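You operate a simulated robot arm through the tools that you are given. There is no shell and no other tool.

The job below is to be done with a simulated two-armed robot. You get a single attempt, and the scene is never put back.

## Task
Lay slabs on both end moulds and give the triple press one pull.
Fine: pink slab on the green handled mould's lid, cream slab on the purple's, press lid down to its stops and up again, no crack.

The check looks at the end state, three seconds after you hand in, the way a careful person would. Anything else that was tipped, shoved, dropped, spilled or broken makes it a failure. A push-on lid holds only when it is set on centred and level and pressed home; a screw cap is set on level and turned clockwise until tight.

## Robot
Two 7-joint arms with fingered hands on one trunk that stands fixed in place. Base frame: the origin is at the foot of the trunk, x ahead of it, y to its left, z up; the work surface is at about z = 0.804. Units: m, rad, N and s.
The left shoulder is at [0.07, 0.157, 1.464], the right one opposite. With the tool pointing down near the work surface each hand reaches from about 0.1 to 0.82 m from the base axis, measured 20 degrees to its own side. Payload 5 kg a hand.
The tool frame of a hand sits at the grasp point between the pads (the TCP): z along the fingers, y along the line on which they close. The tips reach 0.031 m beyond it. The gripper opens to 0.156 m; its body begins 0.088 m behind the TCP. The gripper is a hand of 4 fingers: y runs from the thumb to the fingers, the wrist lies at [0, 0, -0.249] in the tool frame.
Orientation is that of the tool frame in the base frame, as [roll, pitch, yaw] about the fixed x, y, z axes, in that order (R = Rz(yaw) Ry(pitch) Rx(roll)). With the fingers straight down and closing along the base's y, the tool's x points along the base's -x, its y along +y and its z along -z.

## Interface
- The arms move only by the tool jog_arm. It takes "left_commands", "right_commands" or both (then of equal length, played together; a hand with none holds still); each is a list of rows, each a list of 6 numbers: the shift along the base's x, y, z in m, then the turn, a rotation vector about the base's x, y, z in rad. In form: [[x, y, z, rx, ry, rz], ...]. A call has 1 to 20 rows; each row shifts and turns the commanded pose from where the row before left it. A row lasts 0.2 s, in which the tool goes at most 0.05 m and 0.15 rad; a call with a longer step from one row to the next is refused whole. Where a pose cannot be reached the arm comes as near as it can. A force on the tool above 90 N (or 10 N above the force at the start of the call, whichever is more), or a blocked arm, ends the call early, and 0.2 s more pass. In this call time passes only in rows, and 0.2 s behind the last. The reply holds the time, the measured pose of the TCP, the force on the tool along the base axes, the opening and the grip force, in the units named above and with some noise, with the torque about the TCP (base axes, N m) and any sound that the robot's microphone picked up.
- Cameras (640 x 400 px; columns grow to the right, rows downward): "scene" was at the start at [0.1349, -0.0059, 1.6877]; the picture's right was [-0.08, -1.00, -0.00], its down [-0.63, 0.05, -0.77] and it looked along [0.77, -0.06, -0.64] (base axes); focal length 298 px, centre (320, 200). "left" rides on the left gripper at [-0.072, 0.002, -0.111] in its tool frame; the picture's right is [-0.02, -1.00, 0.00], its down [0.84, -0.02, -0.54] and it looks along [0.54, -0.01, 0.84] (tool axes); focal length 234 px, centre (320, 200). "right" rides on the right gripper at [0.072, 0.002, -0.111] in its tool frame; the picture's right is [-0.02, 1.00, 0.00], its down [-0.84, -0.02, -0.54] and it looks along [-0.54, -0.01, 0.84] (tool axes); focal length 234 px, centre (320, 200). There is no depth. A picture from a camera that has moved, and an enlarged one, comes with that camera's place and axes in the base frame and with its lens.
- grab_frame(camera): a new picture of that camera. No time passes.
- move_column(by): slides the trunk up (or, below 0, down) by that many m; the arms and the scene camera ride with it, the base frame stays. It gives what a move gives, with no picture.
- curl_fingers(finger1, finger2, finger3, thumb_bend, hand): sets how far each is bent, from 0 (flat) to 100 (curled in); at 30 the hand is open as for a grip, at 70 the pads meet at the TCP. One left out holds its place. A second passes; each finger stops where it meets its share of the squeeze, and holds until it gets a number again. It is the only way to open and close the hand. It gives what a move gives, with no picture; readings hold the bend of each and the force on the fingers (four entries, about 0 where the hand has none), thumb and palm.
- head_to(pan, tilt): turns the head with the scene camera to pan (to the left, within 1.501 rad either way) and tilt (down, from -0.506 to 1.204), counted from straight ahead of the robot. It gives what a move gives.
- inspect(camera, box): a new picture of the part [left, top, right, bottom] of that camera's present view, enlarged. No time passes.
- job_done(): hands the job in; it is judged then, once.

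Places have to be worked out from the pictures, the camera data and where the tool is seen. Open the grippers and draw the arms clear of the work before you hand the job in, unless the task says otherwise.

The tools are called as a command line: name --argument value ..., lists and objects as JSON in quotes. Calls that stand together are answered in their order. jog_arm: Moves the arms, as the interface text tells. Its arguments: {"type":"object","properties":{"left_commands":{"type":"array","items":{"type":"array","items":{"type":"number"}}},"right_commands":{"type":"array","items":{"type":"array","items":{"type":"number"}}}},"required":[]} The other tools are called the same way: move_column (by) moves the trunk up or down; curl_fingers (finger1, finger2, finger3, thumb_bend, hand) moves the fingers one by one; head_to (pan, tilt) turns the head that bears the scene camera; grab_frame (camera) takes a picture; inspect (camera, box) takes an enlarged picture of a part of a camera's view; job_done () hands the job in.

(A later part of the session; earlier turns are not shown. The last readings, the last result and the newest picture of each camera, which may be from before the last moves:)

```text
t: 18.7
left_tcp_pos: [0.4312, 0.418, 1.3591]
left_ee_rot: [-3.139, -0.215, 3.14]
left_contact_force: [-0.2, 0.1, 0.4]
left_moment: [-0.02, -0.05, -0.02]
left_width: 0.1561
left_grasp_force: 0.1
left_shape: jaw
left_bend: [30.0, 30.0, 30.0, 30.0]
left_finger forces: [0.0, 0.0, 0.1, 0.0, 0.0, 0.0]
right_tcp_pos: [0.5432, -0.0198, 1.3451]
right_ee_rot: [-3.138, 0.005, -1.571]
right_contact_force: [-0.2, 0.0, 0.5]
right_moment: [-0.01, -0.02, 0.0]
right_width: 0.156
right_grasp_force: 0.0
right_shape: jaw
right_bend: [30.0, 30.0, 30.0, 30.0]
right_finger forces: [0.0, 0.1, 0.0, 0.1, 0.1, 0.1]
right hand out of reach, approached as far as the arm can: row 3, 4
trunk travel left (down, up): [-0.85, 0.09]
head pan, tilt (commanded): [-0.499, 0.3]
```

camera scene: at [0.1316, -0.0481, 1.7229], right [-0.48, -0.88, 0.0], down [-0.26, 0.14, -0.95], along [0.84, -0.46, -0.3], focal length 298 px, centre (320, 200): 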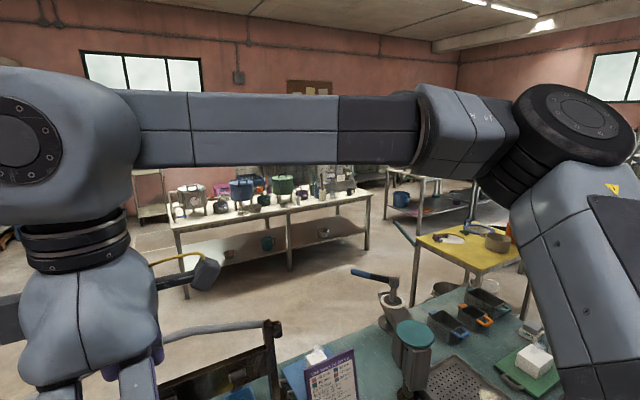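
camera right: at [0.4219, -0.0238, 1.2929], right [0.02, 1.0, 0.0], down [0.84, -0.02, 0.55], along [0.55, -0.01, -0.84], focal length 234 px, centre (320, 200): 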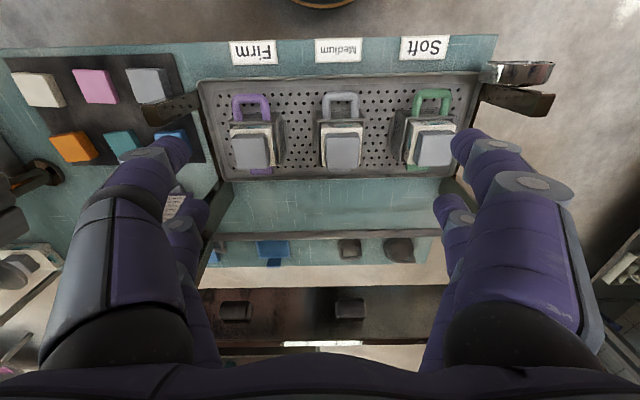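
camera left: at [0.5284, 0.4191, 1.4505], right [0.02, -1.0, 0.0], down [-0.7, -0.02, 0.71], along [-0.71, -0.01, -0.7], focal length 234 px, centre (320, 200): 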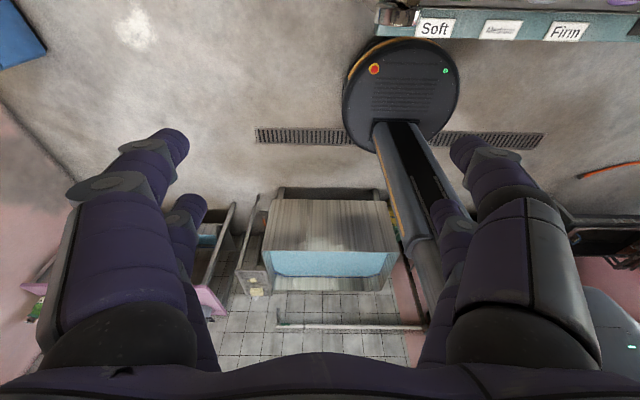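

The right wrist stops near y ≈ −0.03 at x = 0.57, so the middle lid is reachable only with a small 7–8° tilt, and the left arm should mirror that. My plan is:

1. The right hand puts pink on the middle lid.
2. The left hand carries it on to green.

I'll test the tilted pose in the air first.

jog_arm --right_commands '[[0, 0, 0, 0.14, 0, 0], [0.015, 0.01, 0.01, 0, 0, 0], [0.013, 0.01, 0.01, 0, 0, 0]]'

head_to --pan -0.077 --tilt 0.689

grab_frame --camera "scene"

inspect --camera "scene" --box '[170, 335, 230, 395]'

```text
t: 19.5
left_tcp_pos: [0.4359, 0.4205, 1.3562]
left_ee_rot: [-3.139, -0.22, 3.14]
left_contact_force: [1.0, -0.6, -0.3]
left_moment: [-0.06, 0.03, -0.02]
left_width: 0.1559
left_grasp_force: 0.1
left_shape: jaw
left_bend: [30.0, 30.0, 30.0, 30.0]
left_finger forces: [0.0, 0.0, 0.1, 0.1, 0.0, 0.0]
right_tcp_pos: [0.5776, 0.0029, 1.363]
right_ee_rot: [3.14, 0.14, -1.571]
right_contact_force: [0.0, 0.9, 0.4]
right_moment: [0.0, 0.05, 0.0]
right_width: 0.1558
right_grasp_force: 0.0
right_shape: jaw
right_bend: [30.0, 30.0, 30.0, 30.0]
right_finger forces: [0.0, 0.0, 0.1, 0.0, 0.0, 0.0]
trunk travel left (down, up): [-0.85, 0.09]
head pan, tilt (commanded): [-0.499, 0.3]
```

```text
t: 20.4
left_tcp_pos: [0.433, 0.416, 1.3592]
left_ee_rot: [-3.14, -0.219, 3.141]
left_contact_force: [0.0, 0.3, 0.7]
left_moment: [-0.02, -0.01, -0.02]
left_width: 0.1558
left_grasp_force: 0.1
left_shape: jaw
left_bend: [30.0, 30.0, 30.0, 30.0]
left_finger forces: [0.1, 0.0, 0.0, 0.0, 0.0, 0.1]
right_tcp_pos: [0.5755, -0.0001, 1.3641]
right_ee_rot: [-3.141, 0.144, -1.571]
right_contact_force: [-0.3, -0.5, 0.0]
right_moment: [0.0, 0.0, 0.02]
right_width: 0.1561
right_grasp_force: 0.0
right_shape: jaw
right_bend: [30.0, 30.0, 30.0, 30.0]
right_finger forces: [0.0, 0.0, 0.0, 0.1, 0.0, 0.1]
trunk travel left (down, up): [-0.85, 0.09]
head pan, tilt (commanded): [-0.077, 0.689]
```

```text
taken
camera scene: at [0.1348, -0.007, 1.6879], right [-0.08, -1.0, 0.0], down [-0.63, 0.05, -0.77], along [0.77, -0.06, -0.64], focal length 298 px, centre (320, 200)
```

scene: 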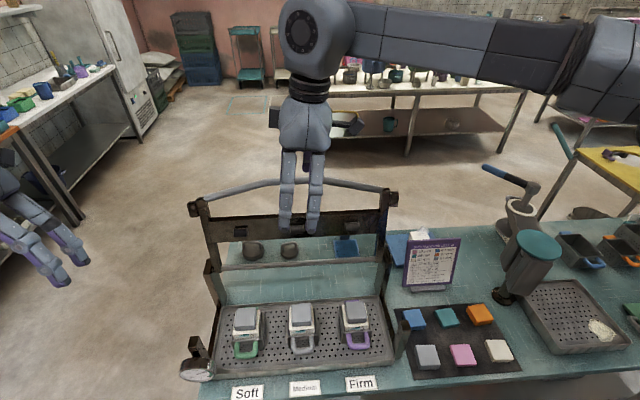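

```text
6.67 times, centred on (200, 365) of scene
camera zoom: at [0.1348, -0.007, 1.6879], right [-0.08, -1.0, 0.0], down [-0.63, 0.05, -0.77], along [0.77, -0.06, -0.64], focal length 1984 px, centre (1120, -900)
```

zoom: 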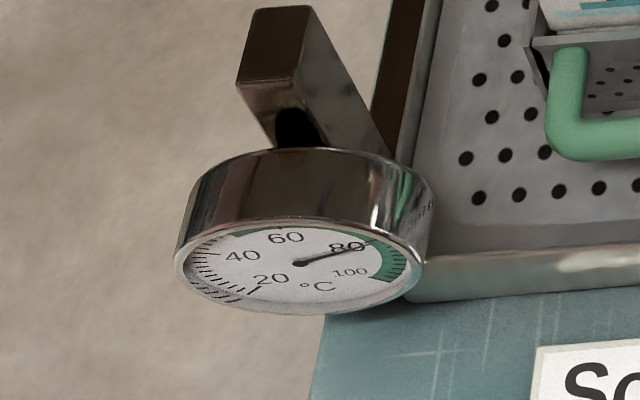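

The gauge still reads about 80 °C, so time alone doesn't cool it, and the tilted pose over the middle mould was reached without complaint. I'll check that the exact centre (0.571, 0.010) is also reachable, then head back toward pink.

jog_arm --right_commands '[[-0.004, 0.012, 0, 0.02, 0, 0]]'

jog_arm --right_commands '[[-0.01, -0.045, 0, -0.08, 0, 0], [-0.01, -0.045, -0.01, 0, 0, 0], [-0.01, -0.045, -0.01, 0, 0, 0], [-0.01, -0.045, -0.01, 0, 0, 0], [-0.01, -0.045, -0.01, 0, 0, 0], [-0.01, -0.045, -0.01, 0, 0, 0], [-0.01, -0.045, -0.01, 0, 0, 0], [-0.01, -0.045, -0.01, 0, 0, 0], [-0.01, -0.045, -0.01, 0, 0, 0], [-0.01, -0.042, -0.01, 0, 0, 0]]'

```text
t: 20.8
left_tcp_pos: [0.4344, 0.4182, 1.358]
left_ee_rot: [-3.14, -0.218, 3.14]
left_contact_force: [0.5, 0.2, -0.3]
left_moment: [-0.01, 0.0, 0.01]
left_width: 0.1561
left_grasp_force: 0.0
left_shape: jaw
left_bend: [30.0, 30.0, 30.0, 30.0]
left_finger forces: [0.0, 0.0, 0.0, 0.0, 0.1, 0.0]
right_tcp_pos: [0.5757, 0.0023, 1.3652]
right_ee_rot: [-3.141, 0.144, -1.572]
right_contact_force: [0.1, 0.3, 0.6]
right_moment: [0.0, 0.03, -0.01]
right_width: 0.1558
right_grasp_force: 0.1
right_shape: jaw
right_bend: [30.0, 30.0, 30.0, 30.0]
right_finger forces: [0.0, 0.1, 0.1, 0.0, 0.0, 0.1]
right hand out of reach, approached as far as the arm can: row 1
trunk travel left (down, up): [-0.85, 0.09]
head pan, tilt (commanded): [-0.077, 0.689]
```

```text
t: 23.0
left_tcp_pos: [0.4334, 0.4164, 1.3596]
left_ee_rot: [3.14, -0.216, 3.14]
left_contact_force: [-1.2, -0.7, -0.2]
left_moment: [0.02, 0.0, 0.0]
left_width: 0.1559
left_grasp_force: 0.0
left_shape: jaw
left_bend: [30.0, 30.0, 30.0, 30.0]
left_finger forces: [0.0, 0.0, 0.0, 0.1, 0.0, 0.0]
right_tcp_pos: [0.4758, -0.4483, 1.2733]
right_ee_rot: [-3.141, 0.081, -1.569]
right_contact_force: [-0.7, -0.6, -0.1]
right_moment: [0.04, 0.0, -0.01]
right_width: 0.1559
right_grasp_force: 0.1
right_shape: jaw
right_bend: [30.0, 30.0, 30.0, 30.0]
right_finger forces: [0.0, 0.0, 0.0, 0.1, 0.0, 0.1]
trunk travel left (down, up): [-0.85, 0.09]
head pan, tilt (commanded): [-0.077, 0.689]
```

With a 0.14 rad tilt the limit is y ≈ 0.00 there, which is good enough for a temporary rest 10 mm off the middle lid's centre. I'm now above pink with yaw 90° and a 0.08 tilt. I'll descend part way and look again.

jog_arm --right_commands '[[-0.001, 0.002, -0.045, 0, 0, 0], [-0.001, 0.002, -0.045, 0, 0, 0], [-0.001, 0.002, -0.045, 0, 0, 0], [-0.001, 0.002, -0.045, 0, 0, 0], [0, 0.001, -0.045, 0, 0, 0], [0, 0.001, -0.045, 0, 0, 0], [0, 0.001, -0.045, 0, 0, 0]]'

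grab_frame --camera "right"

grab_frame --camera "scene"

```text
t: 24.6
left_tcp_pos: [0.4329, 0.4177, 1.3597]
left_ee_rot: [-3.138, -0.219, 3.139]
left_contact_force: [-1.0, 0.0, -0.3]
left_moment: [-0.03, 0.0, -0.02]
left_width: 0.1559
left_grasp_force: 0.1
left_shape: jaw
left_bend: [30.0, 30.0, 30.0, 30.0]
left_finger forces: [0.0, 0.0, 0.0, 0.0, 0.1, 0.1]
right_tcp_pos: [0.4704, -0.4386, 0.9614]
right_ee_rot: [-3.139, 0.082, -1.568]
right_contact_force: [0.6, 0.3, -0.6]
right_moment: [0.03, -0.03, 0.01]
right_width: 0.1558
right_grasp_force: 0.0
right_shape: jaw
right_bend: [30.0, 30.0, 30.0, 30.0]
right_finger forces: [0.0, 0.0, 0.0, 0.0, 0.0, 0.1]
trunk travel left (down, up): [-0.85, 0.09]
head pan, tilt (commanded): [-0.077, 0.689]
```

```text
taken
camera right: at [0.469, -0.5196, 1.0651], right [-1.0, 0.02, 0.0], down [0.02, 0.79, 0.61], along [0.01, 0.61, -0.79], focal length 234 px, centre (320, 200)
```

right: 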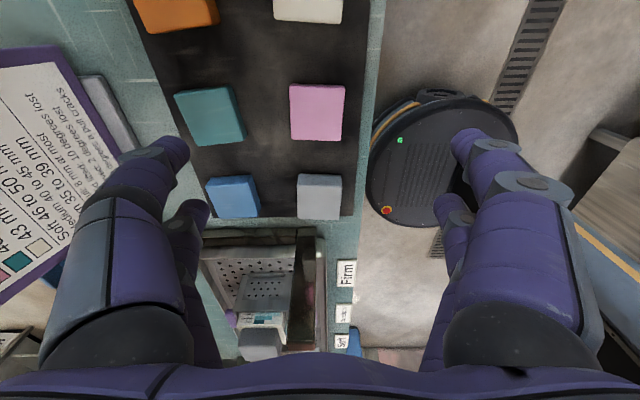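

```text
taken
camera scene: at [0.1355, -0.006, 1.6878], right [-0.08, -1.0, 0.0], down [-0.63, 0.05, -0.77], along [0.77, -0.06, -0.64], focal length 298 px, centre (320, 200)
```

scene: 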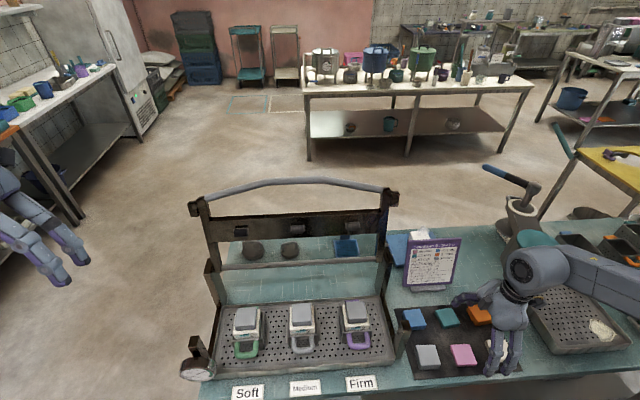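

I'll narrow the fingers so they fit the gaps between the slabs, then zoom for alignment.

curl_fingers --hand "right" --finger1 48 --finger2 48 --finger3 48 --thumb_bend 48

grab_frame --camera "right"

inspect --camera "right" --box '[240, 70, 400, 170]'

inspect --camera "scene" --box '[395, 280, 535, 383]'

```text
t: 25.6
left_tcp_pos: [0.4332, 0.4183, 1.3598]
left_ee_rot: [-3.14, -0.218, 3.139]
left_contact_force: [0.1, 0.1, -0.1]
left_moment: [-0.02, 0.01, 0.03]
left_width: 0.156
left_grasp_force: 0.1
left_shape: jaw
left_bend: [30.0, 30.0, 30.0, 30.0]
left_finger forces: [0.1, 0.1, 0.0, 0.0, 0.0, 0.0]
right_tcp_pos: [0.4698, -0.4381, 0.9615]
right_ee_rot: [3.141, 0.082, -1.572]
right_contact_force: [0.4, 0.4, 0.7]
right_moment: [-0.01, 0.02, -0.02]
right_width: 0.0898
right_grasp_force: 0.1
right_shape: fingers
right_bend: [48.0, 48.0, 48.0, 48.0]
right_finger forces: [0.0, 0.1, 0.0, 0.0, 0.1, 0.0]
trunk travel left (down, up): [-0.85, 0.09]
head pan, tilt (commanded): [-0.077, 0.689]
```

```text
taken
camera right: at [0.4681, -0.5195, 1.0655], right [-1.0, 0.02, 0.0], down [0.02, 0.79, 0.61], along [0.01, 0.61, -0.79], focal length 234 px, centre (320, 200)
```

right: 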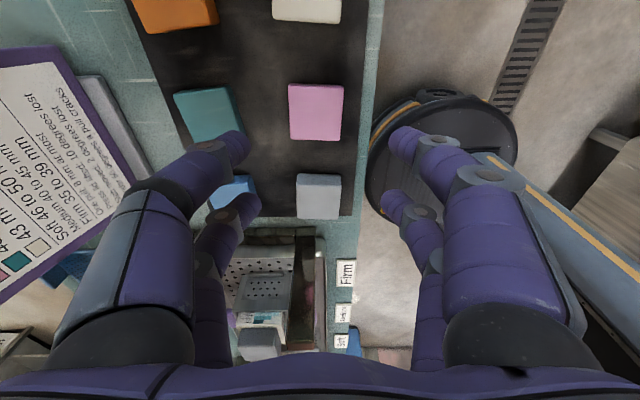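

```text
4.00 times, centred on (320, 120) of right
camera zoom: at [0.4681, -0.5195, 1.0655], right [-1.0, 0.02, 0.0], down [0.02, 0.79, 0.61], along [0.01, 0.61, -0.79], focal length 937 px, centre (320, 520)
```

zoom: 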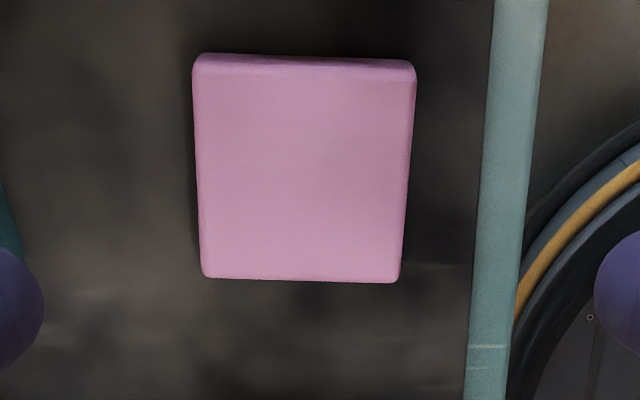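

```text
3.88 times, centred on (465, 332) of scene
camera zoom: at [0.1348, -0.0056, 1.6878], right [-0.08, -1.0, 0.0], down [-0.63, 0.05, -0.77], along [0.77, -0.06, -0.64], focal length 1156 px, centre (-243, -311)
```

zoom: 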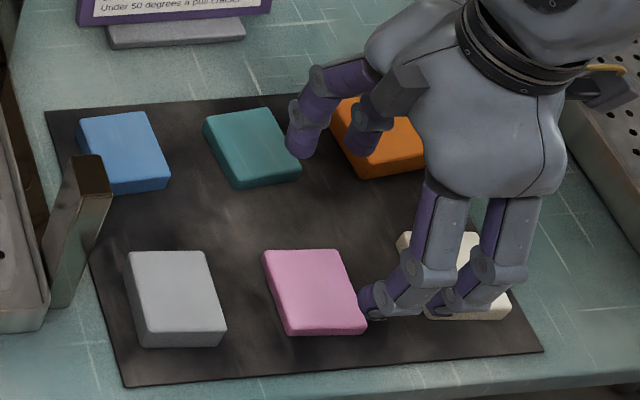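

At bend 48 the opening is 90 mm, which fits the gaps. Pink's centre refines to about (0.473, −0.439). I'll shift slightly and descend to just above the slab top, then look again.

jog_arm --right_commands '[[0.0015, -0.0015, -0.03, 0, 0, 0], [0.0015, -0.0015, -0.03, 0, 0, 0], [0, 0, -0.03, 0, 0, 0]]'

grab_frame --camera "right"

inspect --camera "scene" --box '[395, 290, 535, 383]'

```text
t: 26.4
left_tcp_pos: [0.4337, 0.4169, 1.3592]
left_ee_rot: [-3.141, -0.219, 3.14]
left_contact_force: [0.4, -1.2, 0.0]
left_moment: [0.0, 0.0, 0.02]
left_width: 0.1559
left_grasp_force: 0.0
left_shape: jaw
left_bend: [30.0, 30.0, 30.0, 30.0]
left_finger forces: [0.0, 0.0, 0.0, 0.1, 0.0, 0.0]
right_tcp_pos: [0.4725, -0.4378, 0.8708]
right_ee_rot: [-3.14, 0.082, -1.571]
right_contact_force: [0.6, 0.4, 0.5]
right_moment: [0.0, 0.0, 0.01]
right_width: 0.0894
right_grasp_force: 0.0
right_shape: fingers
right_bend: [48.0, 48.0, 48.0, 48.0]
right_finger forces: [0.0, 0.0, 0.0, 0.0, 0.1, 0.1]
trunk travel left (down, up): [-0.85, 0.09]
head pan, tilt (commanded): [-0.077, 0.689]
```

```text
taken
camera right: at [0.471, -0.52, 0.9745], right [-1.0, 0.02, 0.0], down [0.02, 0.79, 0.61], along [0.01, 0.61, -0.79], focal length 234 px, centre (320, 200)
```

right: 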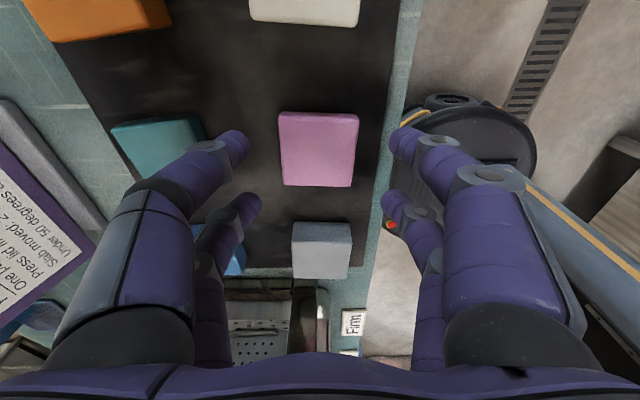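

```text
4.30 times, centred on (465, 336) of scene
camera zoom: at [0.1352, -0.0058, 1.6878], right [-0.08, -1.0, 0.0], down [-0.63, 0.05, -0.77], along [0.77, -0.06, -0.64], focal length 1280 px, centre (-304, -387)
```

zoom: 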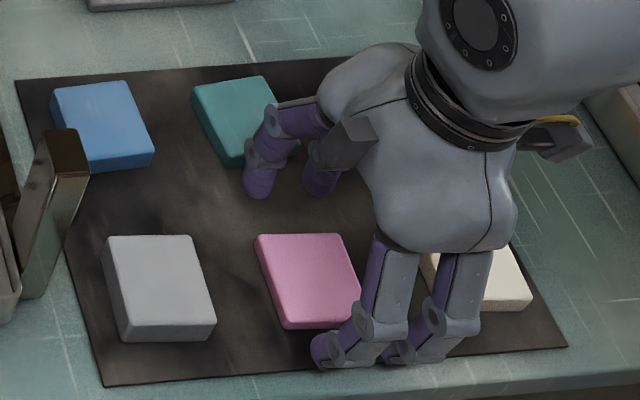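

Accounting for the slab's visible side face, the view matches pink at (0.4735, −0.4395). The finger tips reach about 36 mm below the TCP at this opening, so I'll shift −4 mm in y and lower gently so the tips sit just above the mat.

jog_arm --right_commands '[[0.001, -0.004, -0.008, 0, 0, 0], [0, 0, -0.007, 0, 0, 0], [0, 0, -0.004, 0, 0, 0]]'

grab_frame --camera "right"

inspect --camera "scene" --box '[430, 320, 520, 383]'

```text
t: 27.2
left_tcp_pos: [0.4334, 0.4174, 1.3582]
left_ee_rot: [-3.141, -0.219, 3.14]
left_contact_force: [-0.2, 0.0, 0.3]
left_moment: [0.01, -0.01, 0.02]
left_width: 0.1558
left_grasp_force: 0.1
left_shape: jaw
left_bend: [30.0, 30.0, 30.0, 30.0]
left_finger forces: [0.0, 0.1, 0.0, 0.0, 0.0, 0.0]
right_tcp_pos: [0.4763, -0.4438, 0.852]
right_ee_rot: [-3.141, 0.081, -1.571]
right_contact_force: [-0.2, -0.3, -0.1]
right_moment: [0.01, 0.01, 0.02]
right_width: 0.0896
right_grasp_force: 0.1
right_shape: fingers
right_bend: [48.0, 48.0, 48.0, 48.0]
right_finger forces: [0.0, 0.0, 0.0, 0.0, 0.0, 0.0]
trunk travel left (down, up): [-0.85, 0.09]
head pan, tilt (commanded): [-0.077, 0.689]
```

```text
taken
camera right: at [0.4733, -0.5241, 0.9557], right [-1.0, 0.02, 0.0], down [0.02, 0.79, 0.61], along [0.01, 0.61, -0.79], focal length 234 px, centre (320, 200)
```

right: 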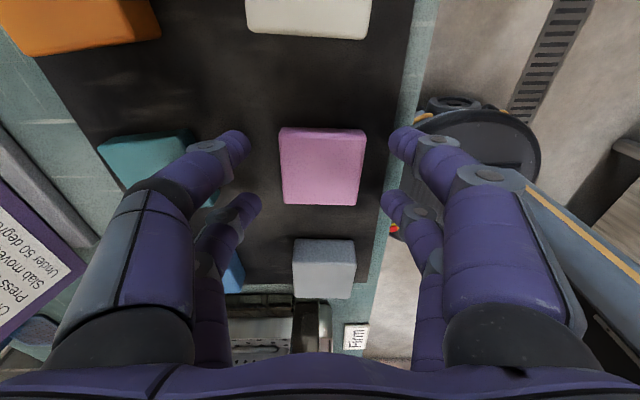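

```text
6.35 times, centred on (475, 352) of scene
camera zoom: at [0.1348, -0.0055, 1.6878], right [-0.08, -1.0, 0.0], down [-0.63, 0.05, -0.77], along [0.77, -0.06, -0.64], focal length 1889 px, centre (-664, -762)
```

zoom: 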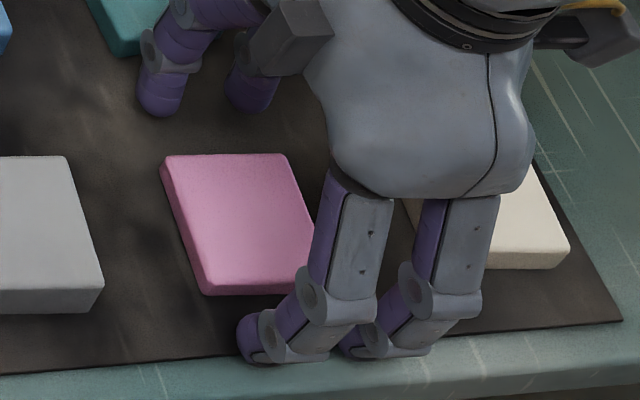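

The slab sits centred between the four tips. I'll lower 4 mm more and check for contact.

jog_arm --right_commands '[[-0.0015, 0.001, -0.002, 0, 0, 0], [0, 0, -0.002, 0, 0, 0]]'

inspect --camera "scene" --box '[430, 320, 520, 383]'

```text
t: 27.8
left_tcp_pos: [0.4333, 0.4174, 1.36]
left_ee_rot: [-3.139, -0.218, 3.14]
left_contact_force: [0.7, -0.5, -0.6]
left_moment: [0.0, -0.03, 0.0]
left_width: 0.156
left_grasp_force: 0.1
left_shape: jaw
left_bend: [30.0, 30.0, 30.0, 30.0]
left_finger forces: [0.0, 0.1, 0.0, 0.1, 0.0, 0.1]
right_tcp_pos: [0.4747, -0.4415, 0.8491]
right_ee_rot: [3.141, 0.08, -1.57]
right_contact_force: [0.2, 0.5, 0.0]
right_moment: [0.02, 0.02, 0.0]
right_width: 0.0897
right_grasp_force: 0.0
right_shape: fingers
right_bend: [48.0, 48.0, 48.0, 48.0]
right_finger forces: [0.1, 0.0, 0.0, 0.0, 0.0, 0.0]
trunk travel left (down, up): [-0.85, 0.09]
head pan, tilt (commanded): [-0.077, 0.689]
```

```text
6.35 times, centred on (475, 352) of scene
camera zoom: at [0.1349, -0.0057, 1.6878], right [-0.08, -1.0, 0.0], down [-0.63, 0.05, -0.77], along [0.77, -0.06, -0.64], focal length 1889 px, centre (-664, -762)
```

zoom: 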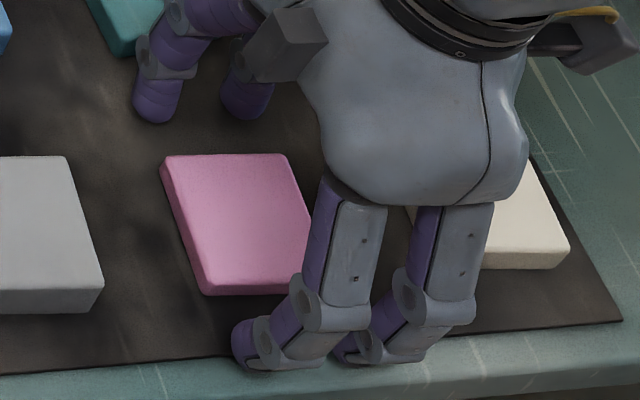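

No contact yet. I'll close partway to 54 to see how the tips move before committing to the squeeze.

curl_fingers --hand "right" --finger1 54 --finger2 54 --finger3 54 --thumb_bend 54

inspect --camera "scene" --box '[430, 320, 520, 383]'

grab_frame --camera "right"

```text
t: 28.8
left_tcp_pos: [0.4327, 0.4176, 1.3583]
left_ee_rot: [-3.139, -0.218, 3.141]
left_contact_force: [0.2, 0.4, -0.2]
left_moment: [-0.04, 0.04, 0.02]
left_width: 0.156
left_grasp_force: 0.0
left_shape: jaw
left_bend: [30.0, 30.0, 30.0, 30.0]
left_finger forces: [0.0, 0.0, 0.0, 0.0, 0.0, 0.1]
right_tcp_pos: [0.4741, -0.4421, 0.8481]
right_ee_rot: [-3.141, 0.083, -1.572]
right_contact_force: [0.0, -0.7, -0.2]
right_moment: [-0.03, -0.02, 0.0]
right_width: 0.0656
right_grasp_force: 0.0
right_shape: fingers
right_bend: [54.0, 54.0, 54.0, 54.0]
right_finger forces: [0.0, 0.0, 0.0, 0.0, 0.1, 0.0]
trunk travel left (down, up): [-0.85, 0.09]
head pan, tilt (commanded): [-0.077, 0.689]
```

```text
6.35 times, centred on (475, 352) of scene
camera zoom: at [0.1349, -0.0057, 1.6878], right [-0.08, -1.0, 0.0], down [-0.63, 0.05, -0.77], along [0.77, -0.06, -0.64], focal length 1889 px, centre (-664, -762)
```

zoom: 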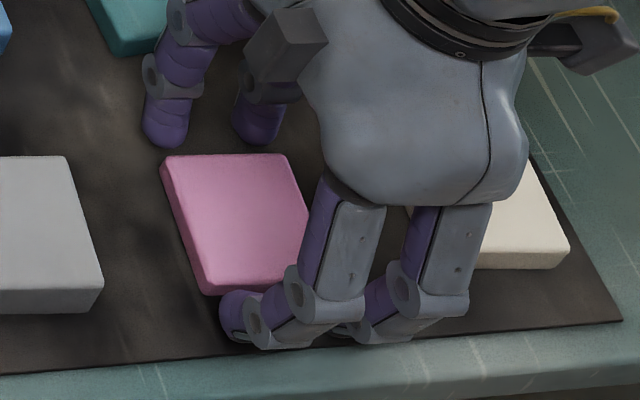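

```text
taken
camera right: at [0.4723, -0.5226, 0.952], right [-1.0, 0.02, 0.0], down [0.02, 0.79, 0.61], along [0.01, 0.61, -0.79], focal length 234 px, centre (320, 200)
```

right: 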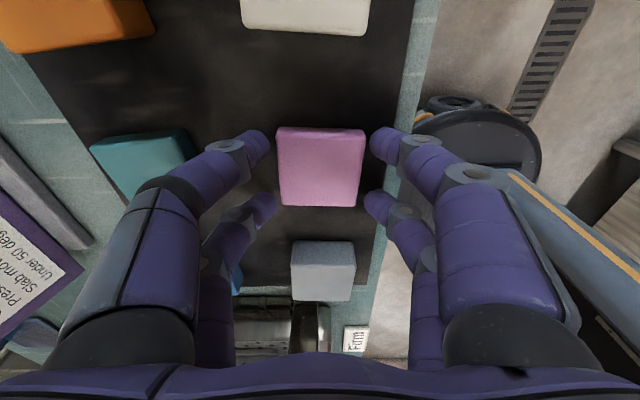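

The tips bracket the slab symmetrically near its base. I'll now squeeze.

curl_fingers --hand "right" --finger1 64 --finger2 64 --finger3 64 --thumb_bend 64

grab_frame --camera "right"

inspect --camera "scene" --box '[430, 320, 520, 383]'

```text
t: 29.8
left_tcp_pos: [0.433, 0.4179, 1.3586]
left_ee_rot: [-3.14, -0.219, 3.14]
left_contact_force: [-0.3, 0.4, -0.5]
left_moment: [0.0, 0.01, -0.04]
left_width: 0.156
left_grasp_force: 0.1
left_shape: jaw
left_bend: [30.0, 30.0, 30.0, 30.0]
left_finger forces: [0.0, 0.1, 0.0, 0.0, 0.1, 0.0]
right_tcp_pos: [0.4745, -0.4406, 0.8479]
right_ee_rot: [-3.14, 0.083, -1.571]
right_contact_force: [0.7, -1.2, 0.4]
right_moment: [0.05, -0.01, -0.02]
right_width: 0.0551
right_grasp_force: 14.6
right_shape: fingers
right_bend: [56.0, 57.0, 57.0, 60.0]
right_finger forces: [7.7, 6.3, 5.5, 0.0, 8.9, 0.0]
trunk travel left (down, up): [-0.85, 0.09]
head pan, tilt (commanded): [-0.077, 0.689]
```

```text
taken
camera right: at [0.4723, -0.5226, 0.9521], right [-1.0, 0.02, 0.0], down [0.02, 0.79, 0.61], along [0.01, 0.61, -0.79], focal length 234 px, centre (320, 200)
```

right: 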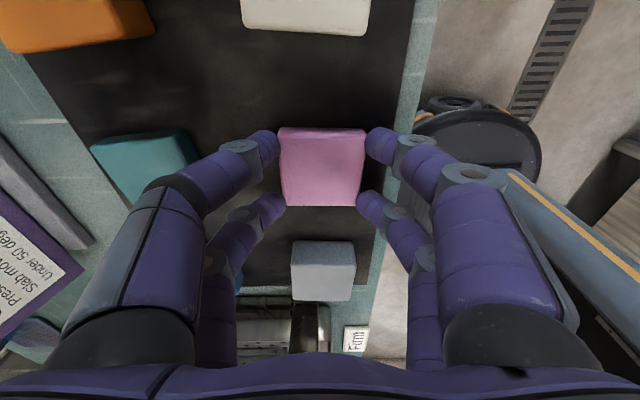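

```text
6.35 times, centred on (475, 352) of scene
camera zoom: at [0.1349, -0.0057, 1.6878], right [-0.08, -1.0, 0.0], down [-0.63, 0.05, -0.77], along [0.77, -0.06, -0.64], focal length 1889 px, centre (-664, -762)
```

zoom: 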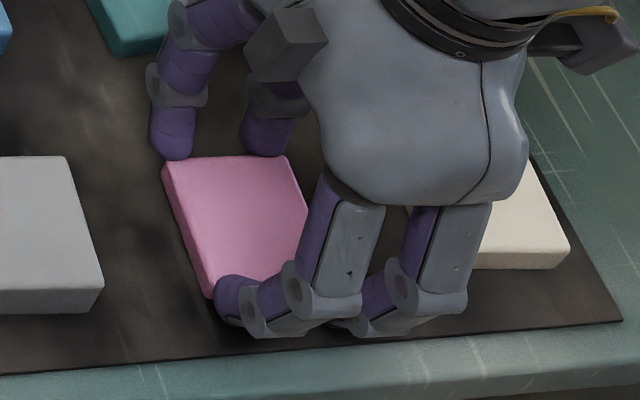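

Pink is gripped: width 55.1 mm, with all four digits loaded. I'll lift a little and verify.

jog_arm --right_commands '[[0, 0, 0.01, 0, 0, 0], [0, 0, 0.015, 0, 0, 0], [0, 0, 0.02, 0, 0, 0], [0, 0, 0.025, 0, 0, 0]]'

grab_frame --camera "right"

inspect --camera "scene" --box '[420, 280, 530, 370]'

```text
t: 30.8
left_tcp_pos: [0.4333, 0.4186, 1.358]
left_ee_rot: [-3.14, -0.219, 3.139]
left_contact_force: [-0.6, 1.7, 0.5]
left_moment: [0.01, 0.0, 0.02]
left_width: 0.1558
left_grasp_force: 0.0
left_shape: jaw
left_bend: [30.0, 30.0, 30.0, 30.0]
left_finger forces: [0.1, 0.1, 0.1, 0.0, 0.1, 0.1]
right_tcp_pos: [0.4724, -0.4409, 0.9176]
right_ee_rot: [-3.141, 0.08, -1.571]
right_contact_force: [-0.8, -0.5, -0.9]
right_moment: [-0.04, -0.01, 0.04]
right_width: 0.0552
right_grasp_force: 14.2
right_shape: fingers
right_bend: [56.0, 57.0, 57.0, 60.0]
right_finger forces: [7.7, 5.8, 5.1, 0.1, 8.7, 0.0]
trunk travel left (down, up): [-0.85, 0.09]
head pan, tilt (commanded): [-0.077, 0.689]
```

```text
taken
camera right: at [0.4698, -0.5217, 1.0214], right [-1.0, 0.02, 0.0], down [0.02, 0.79, 0.61], along [0.01, 0.61, -0.79], focal length 234 px, centre (320, 200)
```

right: 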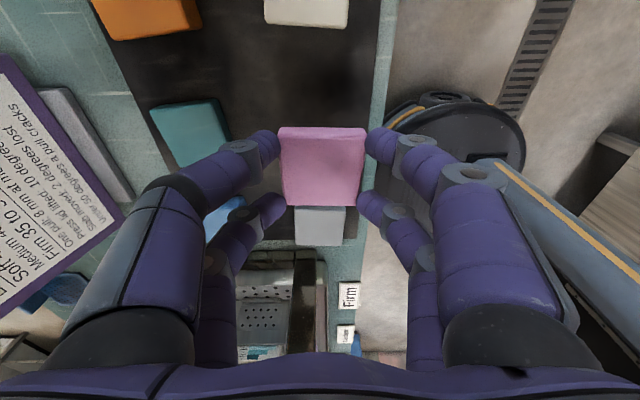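

```text
4.44 times, centred on (475, 325) of scene
camera zoom: at [0.1345, -0.0054, 1.6878], right [-0.08, -1.0, 0.0], down [-0.63, 0.05, -0.77], along [0.77, -0.06, -0.64], focal length 1322 px, centre (-369, -356)
```

zoom: 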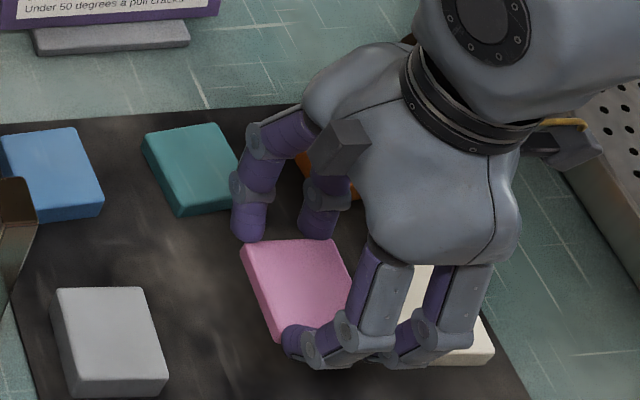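

Pink is held securely. I'll raise it to z ≈ 1.365, carry it over the middle mould and add tilt at the end.

jog_arm --right_commands '[[0, 0, 0.045, 0, 0, 0], [0, 0, 0.045, 0, 0, 0], [0, 0, 0.045, 0, 0, 0], [0, 0, 0.045, 0, 0, 0], [0, 0, 0.045, 0, 0, 0], [0, 0, 0.045, 0, 0, 0], [0, 0, 0.045, 0, 0, 0], [0, 0, 0.045, 0, 0, 0], [0, 0, 0.045, 0, 0, 0], [0, 0, 0.043, 0, 0, 0]]'

jog_arm --right_commands '[[0.01, 0.043, 0, 0, 0, 0], [0.01, 0.043, 0, 0, 0, 0], [0.01, 0.043, 0, 0, 0, 0], [0.01, 0.043, 0, 0, 0, 0], [0.01, 0.043, 0, 0, 0, 0], [0.01, 0.043, 0, 0, 0, 0], [0.01, 0.043, 0, 0.02, 0, 0], [0.01, 0.043, 0, 0.02, 0, 0], [0.01, 0.043, 0, 0.02, 0, 0], [0.009, 0.043, 0, 0.01, 0, 0]]'

```text
t: 33.0
left_tcp_pos: [0.4327, 0.4183, 1.3581]
left_ee_rot: [-3.14, -0.216, 3.139]
left_contact_force: [0.4, 0.2, -0.1]
left_moment: [0.01, -0.01, 0.0]
left_width: 0.156
left_grasp_force: 0.1
left_shape: jaw
left_bend: [30.0, 30.0, 30.0, 30.0]
left_finger forces: [0.0, 0.0, 0.0, 0.0, 0.0, 0.0]
right_tcp_pos: [0.4735, -0.4401, 1.3671]
right_ee_rot: [-3.14, 0.078, -1.57]
right_contact_force: [0.4, -0.4, 0.1]
right_moment: [0.0, -0.02, 0.03]
right_width: 0.0547
right_grasp_force: 13.5
right_shape: fingers
right_bend: [56.0, 57.0, 57.0, 60.0]
right_finger forces: [7.7, 5.6, 5.0, 0.0, 8.6, 0.0]
trunk travel left (down, up): [-0.85, 0.09]
head pan, tilt (commanded): [-0.077, 0.689]
```

```text
t: 35.2
left_tcp_pos: [0.4341, 0.419, 1.3578]
left_ee_rot: [-3.138, -0.221, 3.141]
left_contact_force: [0.5, 0.1, -1.0]
left_moment: [-0.01, 0.04, 0.01]
left_width: 0.1559
left_grasp_force: 0.1
left_shape: jaw
left_bend: [30.0, 30.0, 30.0, 30.0]
left_finger forces: [0.1, 0.0, 0.1, 0.0, 0.0, 0.0]
right_tcp_pos: [0.5758, -0.0086, 1.3629]
right_ee_rot: [3.141, 0.149, -1.572]
right_contact_force: [-0.5, 0.9, -0.3]
right_moment: [-0.08, 0.01, 0.03]
right_width: 0.0548
right_grasp_force: 13.1
right_shape: fingers
right_bend: [56.0, 57.0, 57.0, 60.0]
right_finger forces: [7.8, 5.6, 4.9, 0.0, 8.5, 0.0]
trunk travel left (down, up): [-0.85, 0.09]
head pan, tilt (commanded): [-0.077, 0.689]
```

Still gripped, now at (0.576, −0.009, 1.363). The middle lid centre is at about (0.566, 0.011), so I'll shift to put the slab near it and check that it's still reachable.

jog_arm --right_commands '[[-0.005, 0.005, 0, 0, 0, 0], [-0.003, 0.006, 0, 0, 0, 0]]'

grab_frame --camera "scene"

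```text
t: 35.8
left_tcp_pos: [0.4336, 0.4179, 1.3573]
left_ee_rot: [-3.14, -0.219, 3.14]
left_contact_force: [0.2, -0.1, 0.5]
left_moment: [-0.02, 0.01, -0.01]
left_width: 0.156
left_grasp_force: 0.1
left_shape: jaw
left_bend: [30.0, 30.0, 30.0, 30.0]
left_finger forces: [0.0, 0.0, 0.0, 0.0, 0.0, 0.0]
right_tcp_pos: [0.5655, 0.0021, 1.3636]
right_ee_rot: [3.141, 0.151, -1.571]
right_contact_force: [-0.1, -0.3, -0.9]
right_moment: [-0.02, 0.03, -0.01]
right_width: 0.0549
right_grasp_force: 13.3
right_shape: fingers
right_bend: [56.0, 57.0, 57.0, 60.0]
right_finger forces: [7.7, 5.5, 5.0, 0.0, 8.5, 0.0]
trunk travel left (down, up): [-0.85, 0.09]
head pan, tilt (commanded): [-0.077, 0.689]
```

```text
taken
camera scene: at [0.1361, -0.0041, 1.6877], right [-0.08, -1.0, 0.0], down [-0.63, 0.05, -0.77], along [0.77, -0.06, -0.64], focal length 298 px, centre (320, 200)
```

scene: 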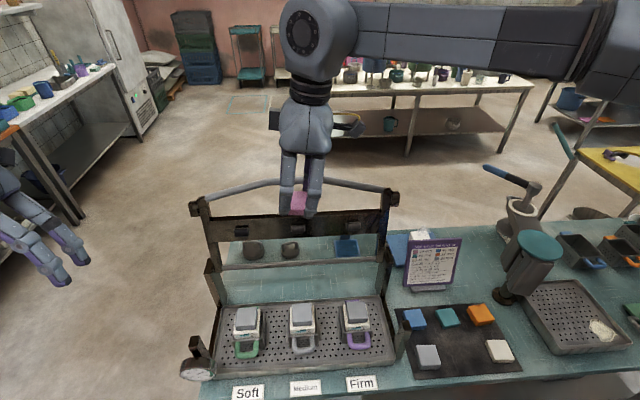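

The pose is good and the slab is hanging over the middle mould, with the forearm clear of the lid frame. I'll lower the trunk in stages.

move_column --by -0.25

grab_frame --camera "scene"

grab_frame --camera "right"

grab_frame --camera "left"

```text
t: 38.3
left_tcp_pos: [0.4342, 0.4166, 1.107]
left_ee_rot: [-3.141, -0.219, 3.141]
left_contact_force: [-0.2, 0.5, -0.3]
left_moment: [0.01, -0.01, -0.01]
left_width: 0.1559
left_grasp_force: 0.1
left_shape: jaw
left_bend: [30.0, 30.0, 30.0, 30.0]
left_finger forces: [0.1, 0.1, 0.1, 0.1, 0.1, 0.0]
right_tcp_pos: [0.5647, 0.0006, 1.1151]
right_ee_rot: [-3.14, 0.152, -1.571]
right_contact_force: [0.0, 0.7, -0.4]
right_moment: [0.03, 0.0, 0.02]
right_width: 0.0548
right_grasp_force: 13.4
right_shape: fingers
right_bend: [56.0, 57.0, 57.0, 60.0]
right_finger forces: [7.7, 5.5, 4.8, 0.0, 8.4, 0.1]
trunk travel left (down, up): [-0.6, 0.34]
head pan, tilt (commanded): [-0.077, 0.689]
```

```text
taken
camera scene: at [0.1348, -0.0056, 1.4378], right [-0.08, -1.0, 0.0], down [-0.63, 0.05, -0.77], along [0.77, -0.06, -0.64], focal length 298 px, centre (320, 200)
```

scene: 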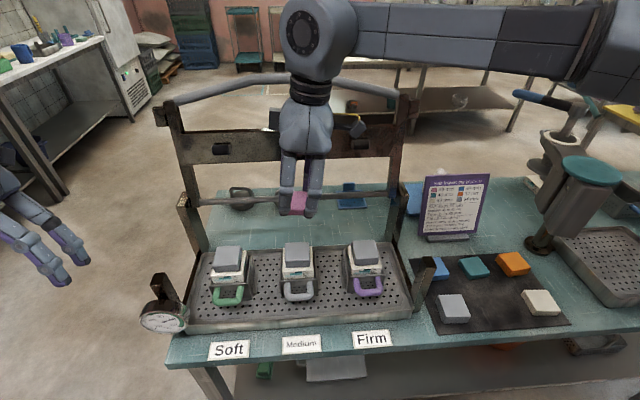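

```text
taken
camera right: at [0.5634, -0.0876, 1.2128], right [-1.0, 0.02, 0.0], down [0.02, 0.75, 0.66], along [0.01, 0.66, -0.75], focal length 234 px, centre (320, 200)
```

right: 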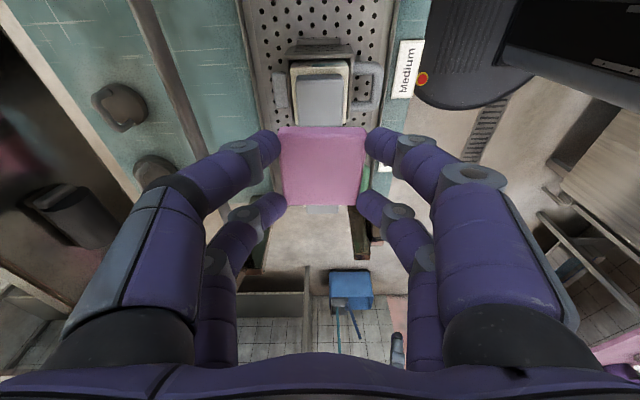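

```text
taken
camera left: at [0.5285, 0.4193, 1.2005], right [0.02, -1.0, 0.0], down [-0.7, -0.02, 0.71], along [-0.71, -0.01, -0.7], focal length 234 px, centre (320, 200)
```

left: 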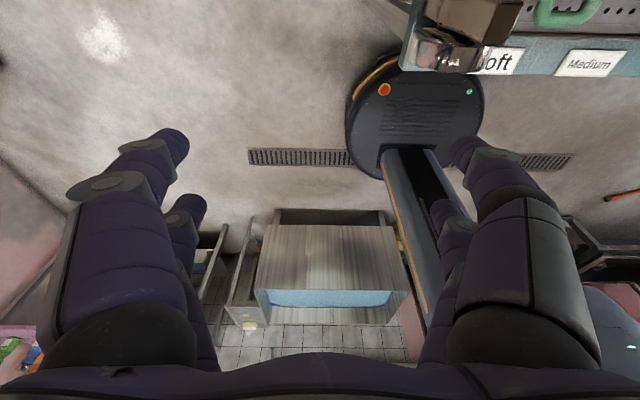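

Everything is clear and the slab is lined up above the middle lid. I'll lower the trunk further, to about 15 mm above contact.

move_column --by -0.12

grab_frame --camera "scene"

inspect --camera "scene" --box '[240, 180, 360, 310]'

grab_frame --camera "right"

```text
t: 39.8
left_tcp_pos: [0.4331, 0.4173, 0.988]
left_ee_rot: [-3.139, -0.218, 3.14]
left_contact_force: [0.4, 0.2, -0.8]
left_moment: [-0.01, -0.01, 0.01]
left_width: 0.156
left_grasp_force: 0.1
left_shape: jaw
left_bend: [30.0, 30.0, 30.0, 30.0]
left_finger forces: [0.1, 0.0, 0.0, 0.0, 0.0, 0.1]
right_tcp_pos: [0.5669, 0.0013, 0.9949]
right_ee_rot: [-3.141, 0.151, -1.57]
right_contact_force: [0.5, 0.0, 0.6]
right_moment: [0.02, 0.0, -0.01]
right_width: 0.0548
right_grasp_force: 13.2
right_shape: fingers
right_bend: [56.0, 57.0, 57.0, 60.0]
right_finger forces: [7.6, 5.5, 4.9, 0.0, 8.5, 0.1]
trunk travel left (down, up): [-0.48, 0.46]
head pan, tilt (commanded): [-0.077, 0.689]
```

```text
taken
camera scene: at [0.1347, -0.0056, 1.3179], right [-0.08, -1.0, 0.0], down [-0.63, 0.05, -0.77], along [0.77, -0.06, -0.64], focal length 298 px, centre (320, 200)
```

scene: 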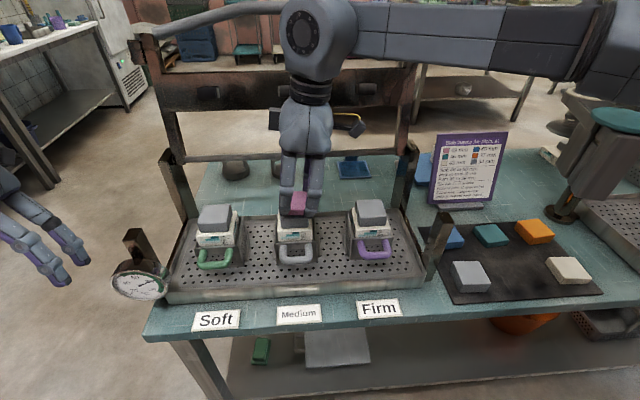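

```text
3.08 times, centred on (300, 245) of scene
camera zoom: at [0.1347, -0.0056, 1.3179], right [-0.08, -1.0, 0.0], down [-0.63, 0.05, -0.77], along [0.77, -0.06, -0.64], focal length 916 px, centre (382, 62)
```

zoom: 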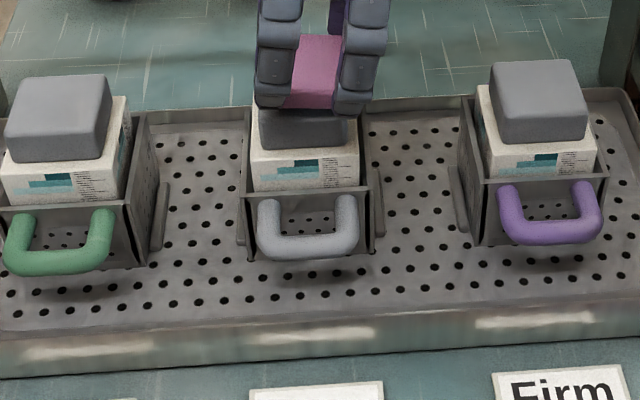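

```text
taken
camera right: at [0.5634, -0.0876, 1.0929], right [-1.0, 0.02, 0.0], down [0.02, 0.75, 0.66], along [0.01, 0.66, -0.75], focal length 234 px, centre (320, 200)
```

right: 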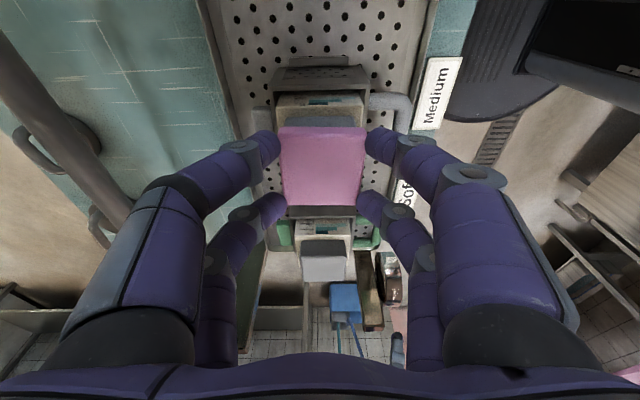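

Alignment over the middle lid looks good in both axes. I'll ease the trunk down in small steps, watching the force.

move_column --by -0.012

inspect --camera "scene" --box '[260, 160, 340, 260]'

```text
t: 40.4
left_tcp_pos: [0.4327, 0.4181, 0.9775]
left_ee_rot: [-3.14, -0.216, 3.141]
left_contact_force: [-0.6, -0.1, 0.1]
left_moment: [-0.01, -0.02, -0.04]
left_width: 0.1558
left_grasp_force: 0.0
left_shape: jaw
left_bend: [30.0, 30.0, 30.0, 30.0]
left_finger forces: [0.0, 0.0, 0.0, 0.0, 0.1, 0.0]
right_tcp_pos: [0.5657, 0.001, 0.9856]
right_ee_rot: [-3.137, 0.153, -1.571]
right_contact_force: [0.6, 0.9, 14.8]
right_moment: [-0.13, -0.01, 0.01]
right_width: 0.0545
right_grasp_force: 15.9
right_shape: fingers
right_bend: [55.0, 57.0, 58.0, 61.0]
right_finger forces: [8.7, 7.1, 5.6, 0.0, 10.7, 0.0]
trunk travel left (down, up): [-0.468, 0.472]
head pan, tilt (commanded): [-0.077, 0.689]
```

```text
4.00 times, centred on (300, 210) of scene
camera zoom: at [0.1336, -0.0055, 1.3061], right [-0.08, -1.0, 0.0], down [-0.63, 0.05, -0.77], along [0.77, -0.06, -0.64], focal length 1190 px, centre (400, 160)
```

zoom: 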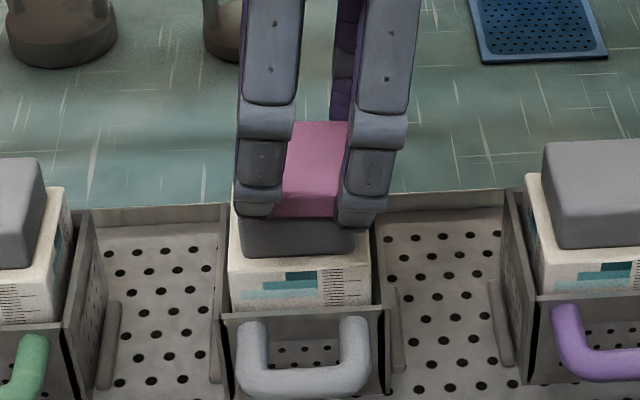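

The slab touched the lid (14.8 N upward), so the lid top is about 0.94. I'll relax 2 mm and then open gently.

move_column --by 0.002

curl_fingers --hand "right" --finger1 51 --finger2 51 --finger3 51 --thumb_bend 51

inspect --camera "scene" --box '[260, 160, 340, 260]'

grab_frame --camera "right"

```text
t: 41.0
left_tcp_pos: [0.4332, 0.4171, 0.9779]
left_ee_rot: [-3.139, -0.217, 3.14]
left_contact_force: [-0.2, 0.0, 0.5]
left_moment: [0.02, 0.02, 0.02]
left_width: 0.1556
left_grasp_force: 0.0
left_shape: jaw
left_bend: [30.0, 30.0, 30.0, 30.0]
left_finger forces: [0.0, 0.1, 0.1, 0.1, 0.1, 0.1]
right_tcp_pos: [0.5644, 0.0001, 0.9849]
right_ee_rot: [-3.141, 0.15, -1.571]
right_contact_force: [0.2, 0.7, 5.6]
right_moment: [-0.04, -0.02, -0.04]
right_width: 0.0548
right_grasp_force: 13.9
right_shape: fingers
right_bend: [55.0, 57.0, 58.0, 61.0]
right_finger forces: [8.4, 5.6, 4.6, 0.0, 9.7, 0.1]
trunk travel left (down, up): [-0.47, 0.47]
head pan, tilt (commanded): [-0.077, 0.689]
```

```text
t: 42.0
left_tcp_pos: [0.4329, 0.4176, 0.9779]
left_ee_rot: [-3.141, -0.22, 3.14]
left_contact_force: [1.0, 0.8, 0.2]
left_moment: [-0.02, 0.0, 0.03]
left_width: 0.1559
left_grasp_force: 0.0
left_shape: jaw
left_bend: [30.0, 30.0, 30.0, 30.0]
left_finger forces: [0.0, 0.0, 0.1, 0.0, 0.0, 0.0]
right_tcp_pos: [0.5646, 0.0008, 0.9855]
right_ee_rot: [3.141, 0.151, -1.572]
right_contact_force: [-0.5, 0.2, -0.5]
right_moment: [0.0, -0.01, 0.02]
right_width: 0.0761
right_grasp_force: 0.1
right_shape: fingers
right_bend: [51.0, 51.0, 51.0, 51.0]
right_finger forces: [0.2, 0.0, 0.0, 0.1, 0.0, 0.0]
trunk travel left (down, up): [-0.47, 0.47]
head pan, tilt (commanded): [-0.077, 0.689]
```

```text
4.00 times, centred on (300, 210) of scene
camera zoom: at [0.1348, -0.0055, 1.3078], right [-0.08, -1.0, 0.0], down [-0.63, 0.05, -0.77], along [0.77, -0.06, -0.64], focal length 1190 px, centre (400, 160)
```

zoom: 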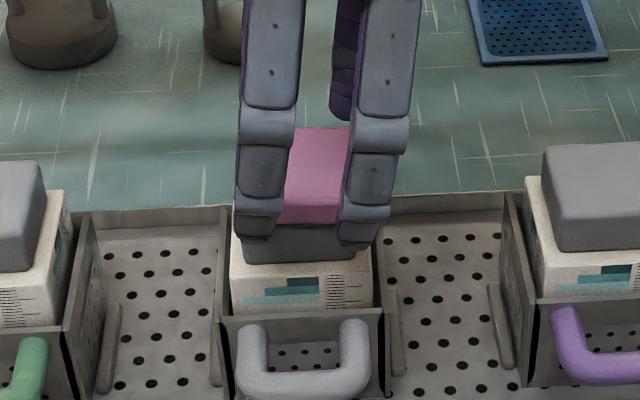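

```text
taken
camera right: at [0.5635, -0.0876, 1.0827], right [-1.0, 0.02, 0.0], down [0.02, 0.75, 0.66], along [0.01, 0.66, -0.75], focal length 234 px, centre (320, 200)
```

right: 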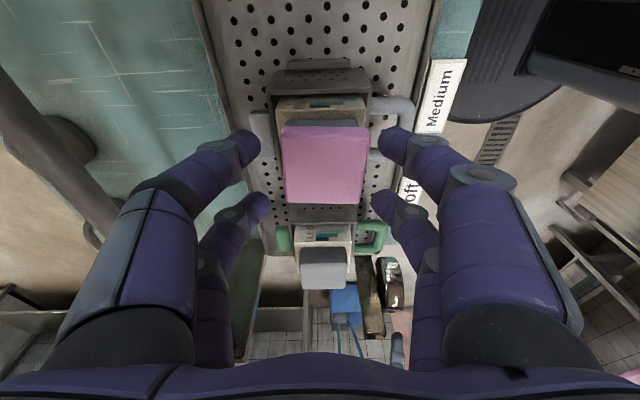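

Pink is resting on the middle lid and the fingers are free. I'll raise the trunk straight up and look.

move_column --by 0.1

inspect --camera "scene" --box '[240, 190, 360, 320]'

inspect --camera "right" --box '[240, 40, 400, 220]'

```text
t: 43.3
left_tcp_pos: [0.4343, 0.417, 1.0779]
left_ee_rot: [-3.139, -0.217, 3.141]
left_contact_force: [0.2, 0.1, -0.9]
left_moment: [0.0, 0.02, 0.01]
left_width: 0.1559
left_grasp_force: 0.0
left_shape: jaw
left_bend: [30.0, 30.0, 30.0, 30.0]
left_finger forces: [0.0, 0.0, 0.0, 0.0, 0.1, 0.0]
right_tcp_pos: [0.5657, 0.0001, 1.0845]
right_ee_rot: [3.142, 0.151, -1.571]
right_contact_force: [-0.1, 0.0, 0.7]
right_moment: [-0.02, 0.05, 0.02]
right_width: 0.0764
right_grasp_force: 0.0
right_shape: fingers
right_bend: [51.0, 51.0, 51.0, 51.0]
right_finger forces: [0.1, 0.1, 0.0, 0.1, 0.0, 0.1]
trunk travel left (down, up): [-0.57, 0.37]
head pan, tilt (commanded): [-0.077, 0.689]
```

```text
3.08 times, centred on (300, 255) of scene
camera zoom: at [0.1352, -0.0054, 1.4077], right [-0.08, -1.0, 0.0], down [-0.63, 0.05, -0.77], along [0.77, -0.06, -0.64], focal length 916 px, centre (382, 31)
```

zoom: 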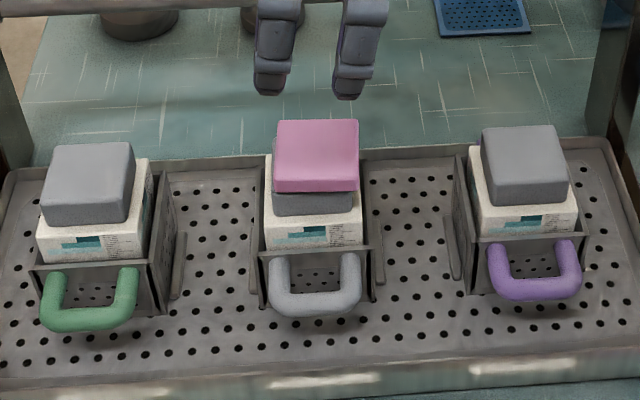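

```text
2.22 times, centred on (320, 130) of right
camera zoom: at [0.5638, -0.0876, 1.1824], right [-1.0, 0.02, 0.0], down [0.02, 0.75, 0.66], along [0.01, 0.66, -0.75], focal length 520 px, centre (320, 356)
```

zoom: 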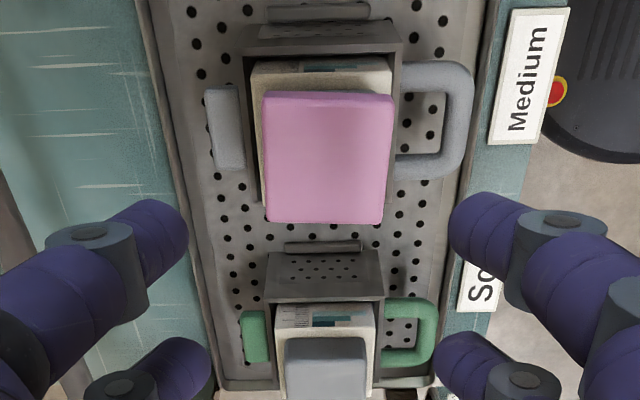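

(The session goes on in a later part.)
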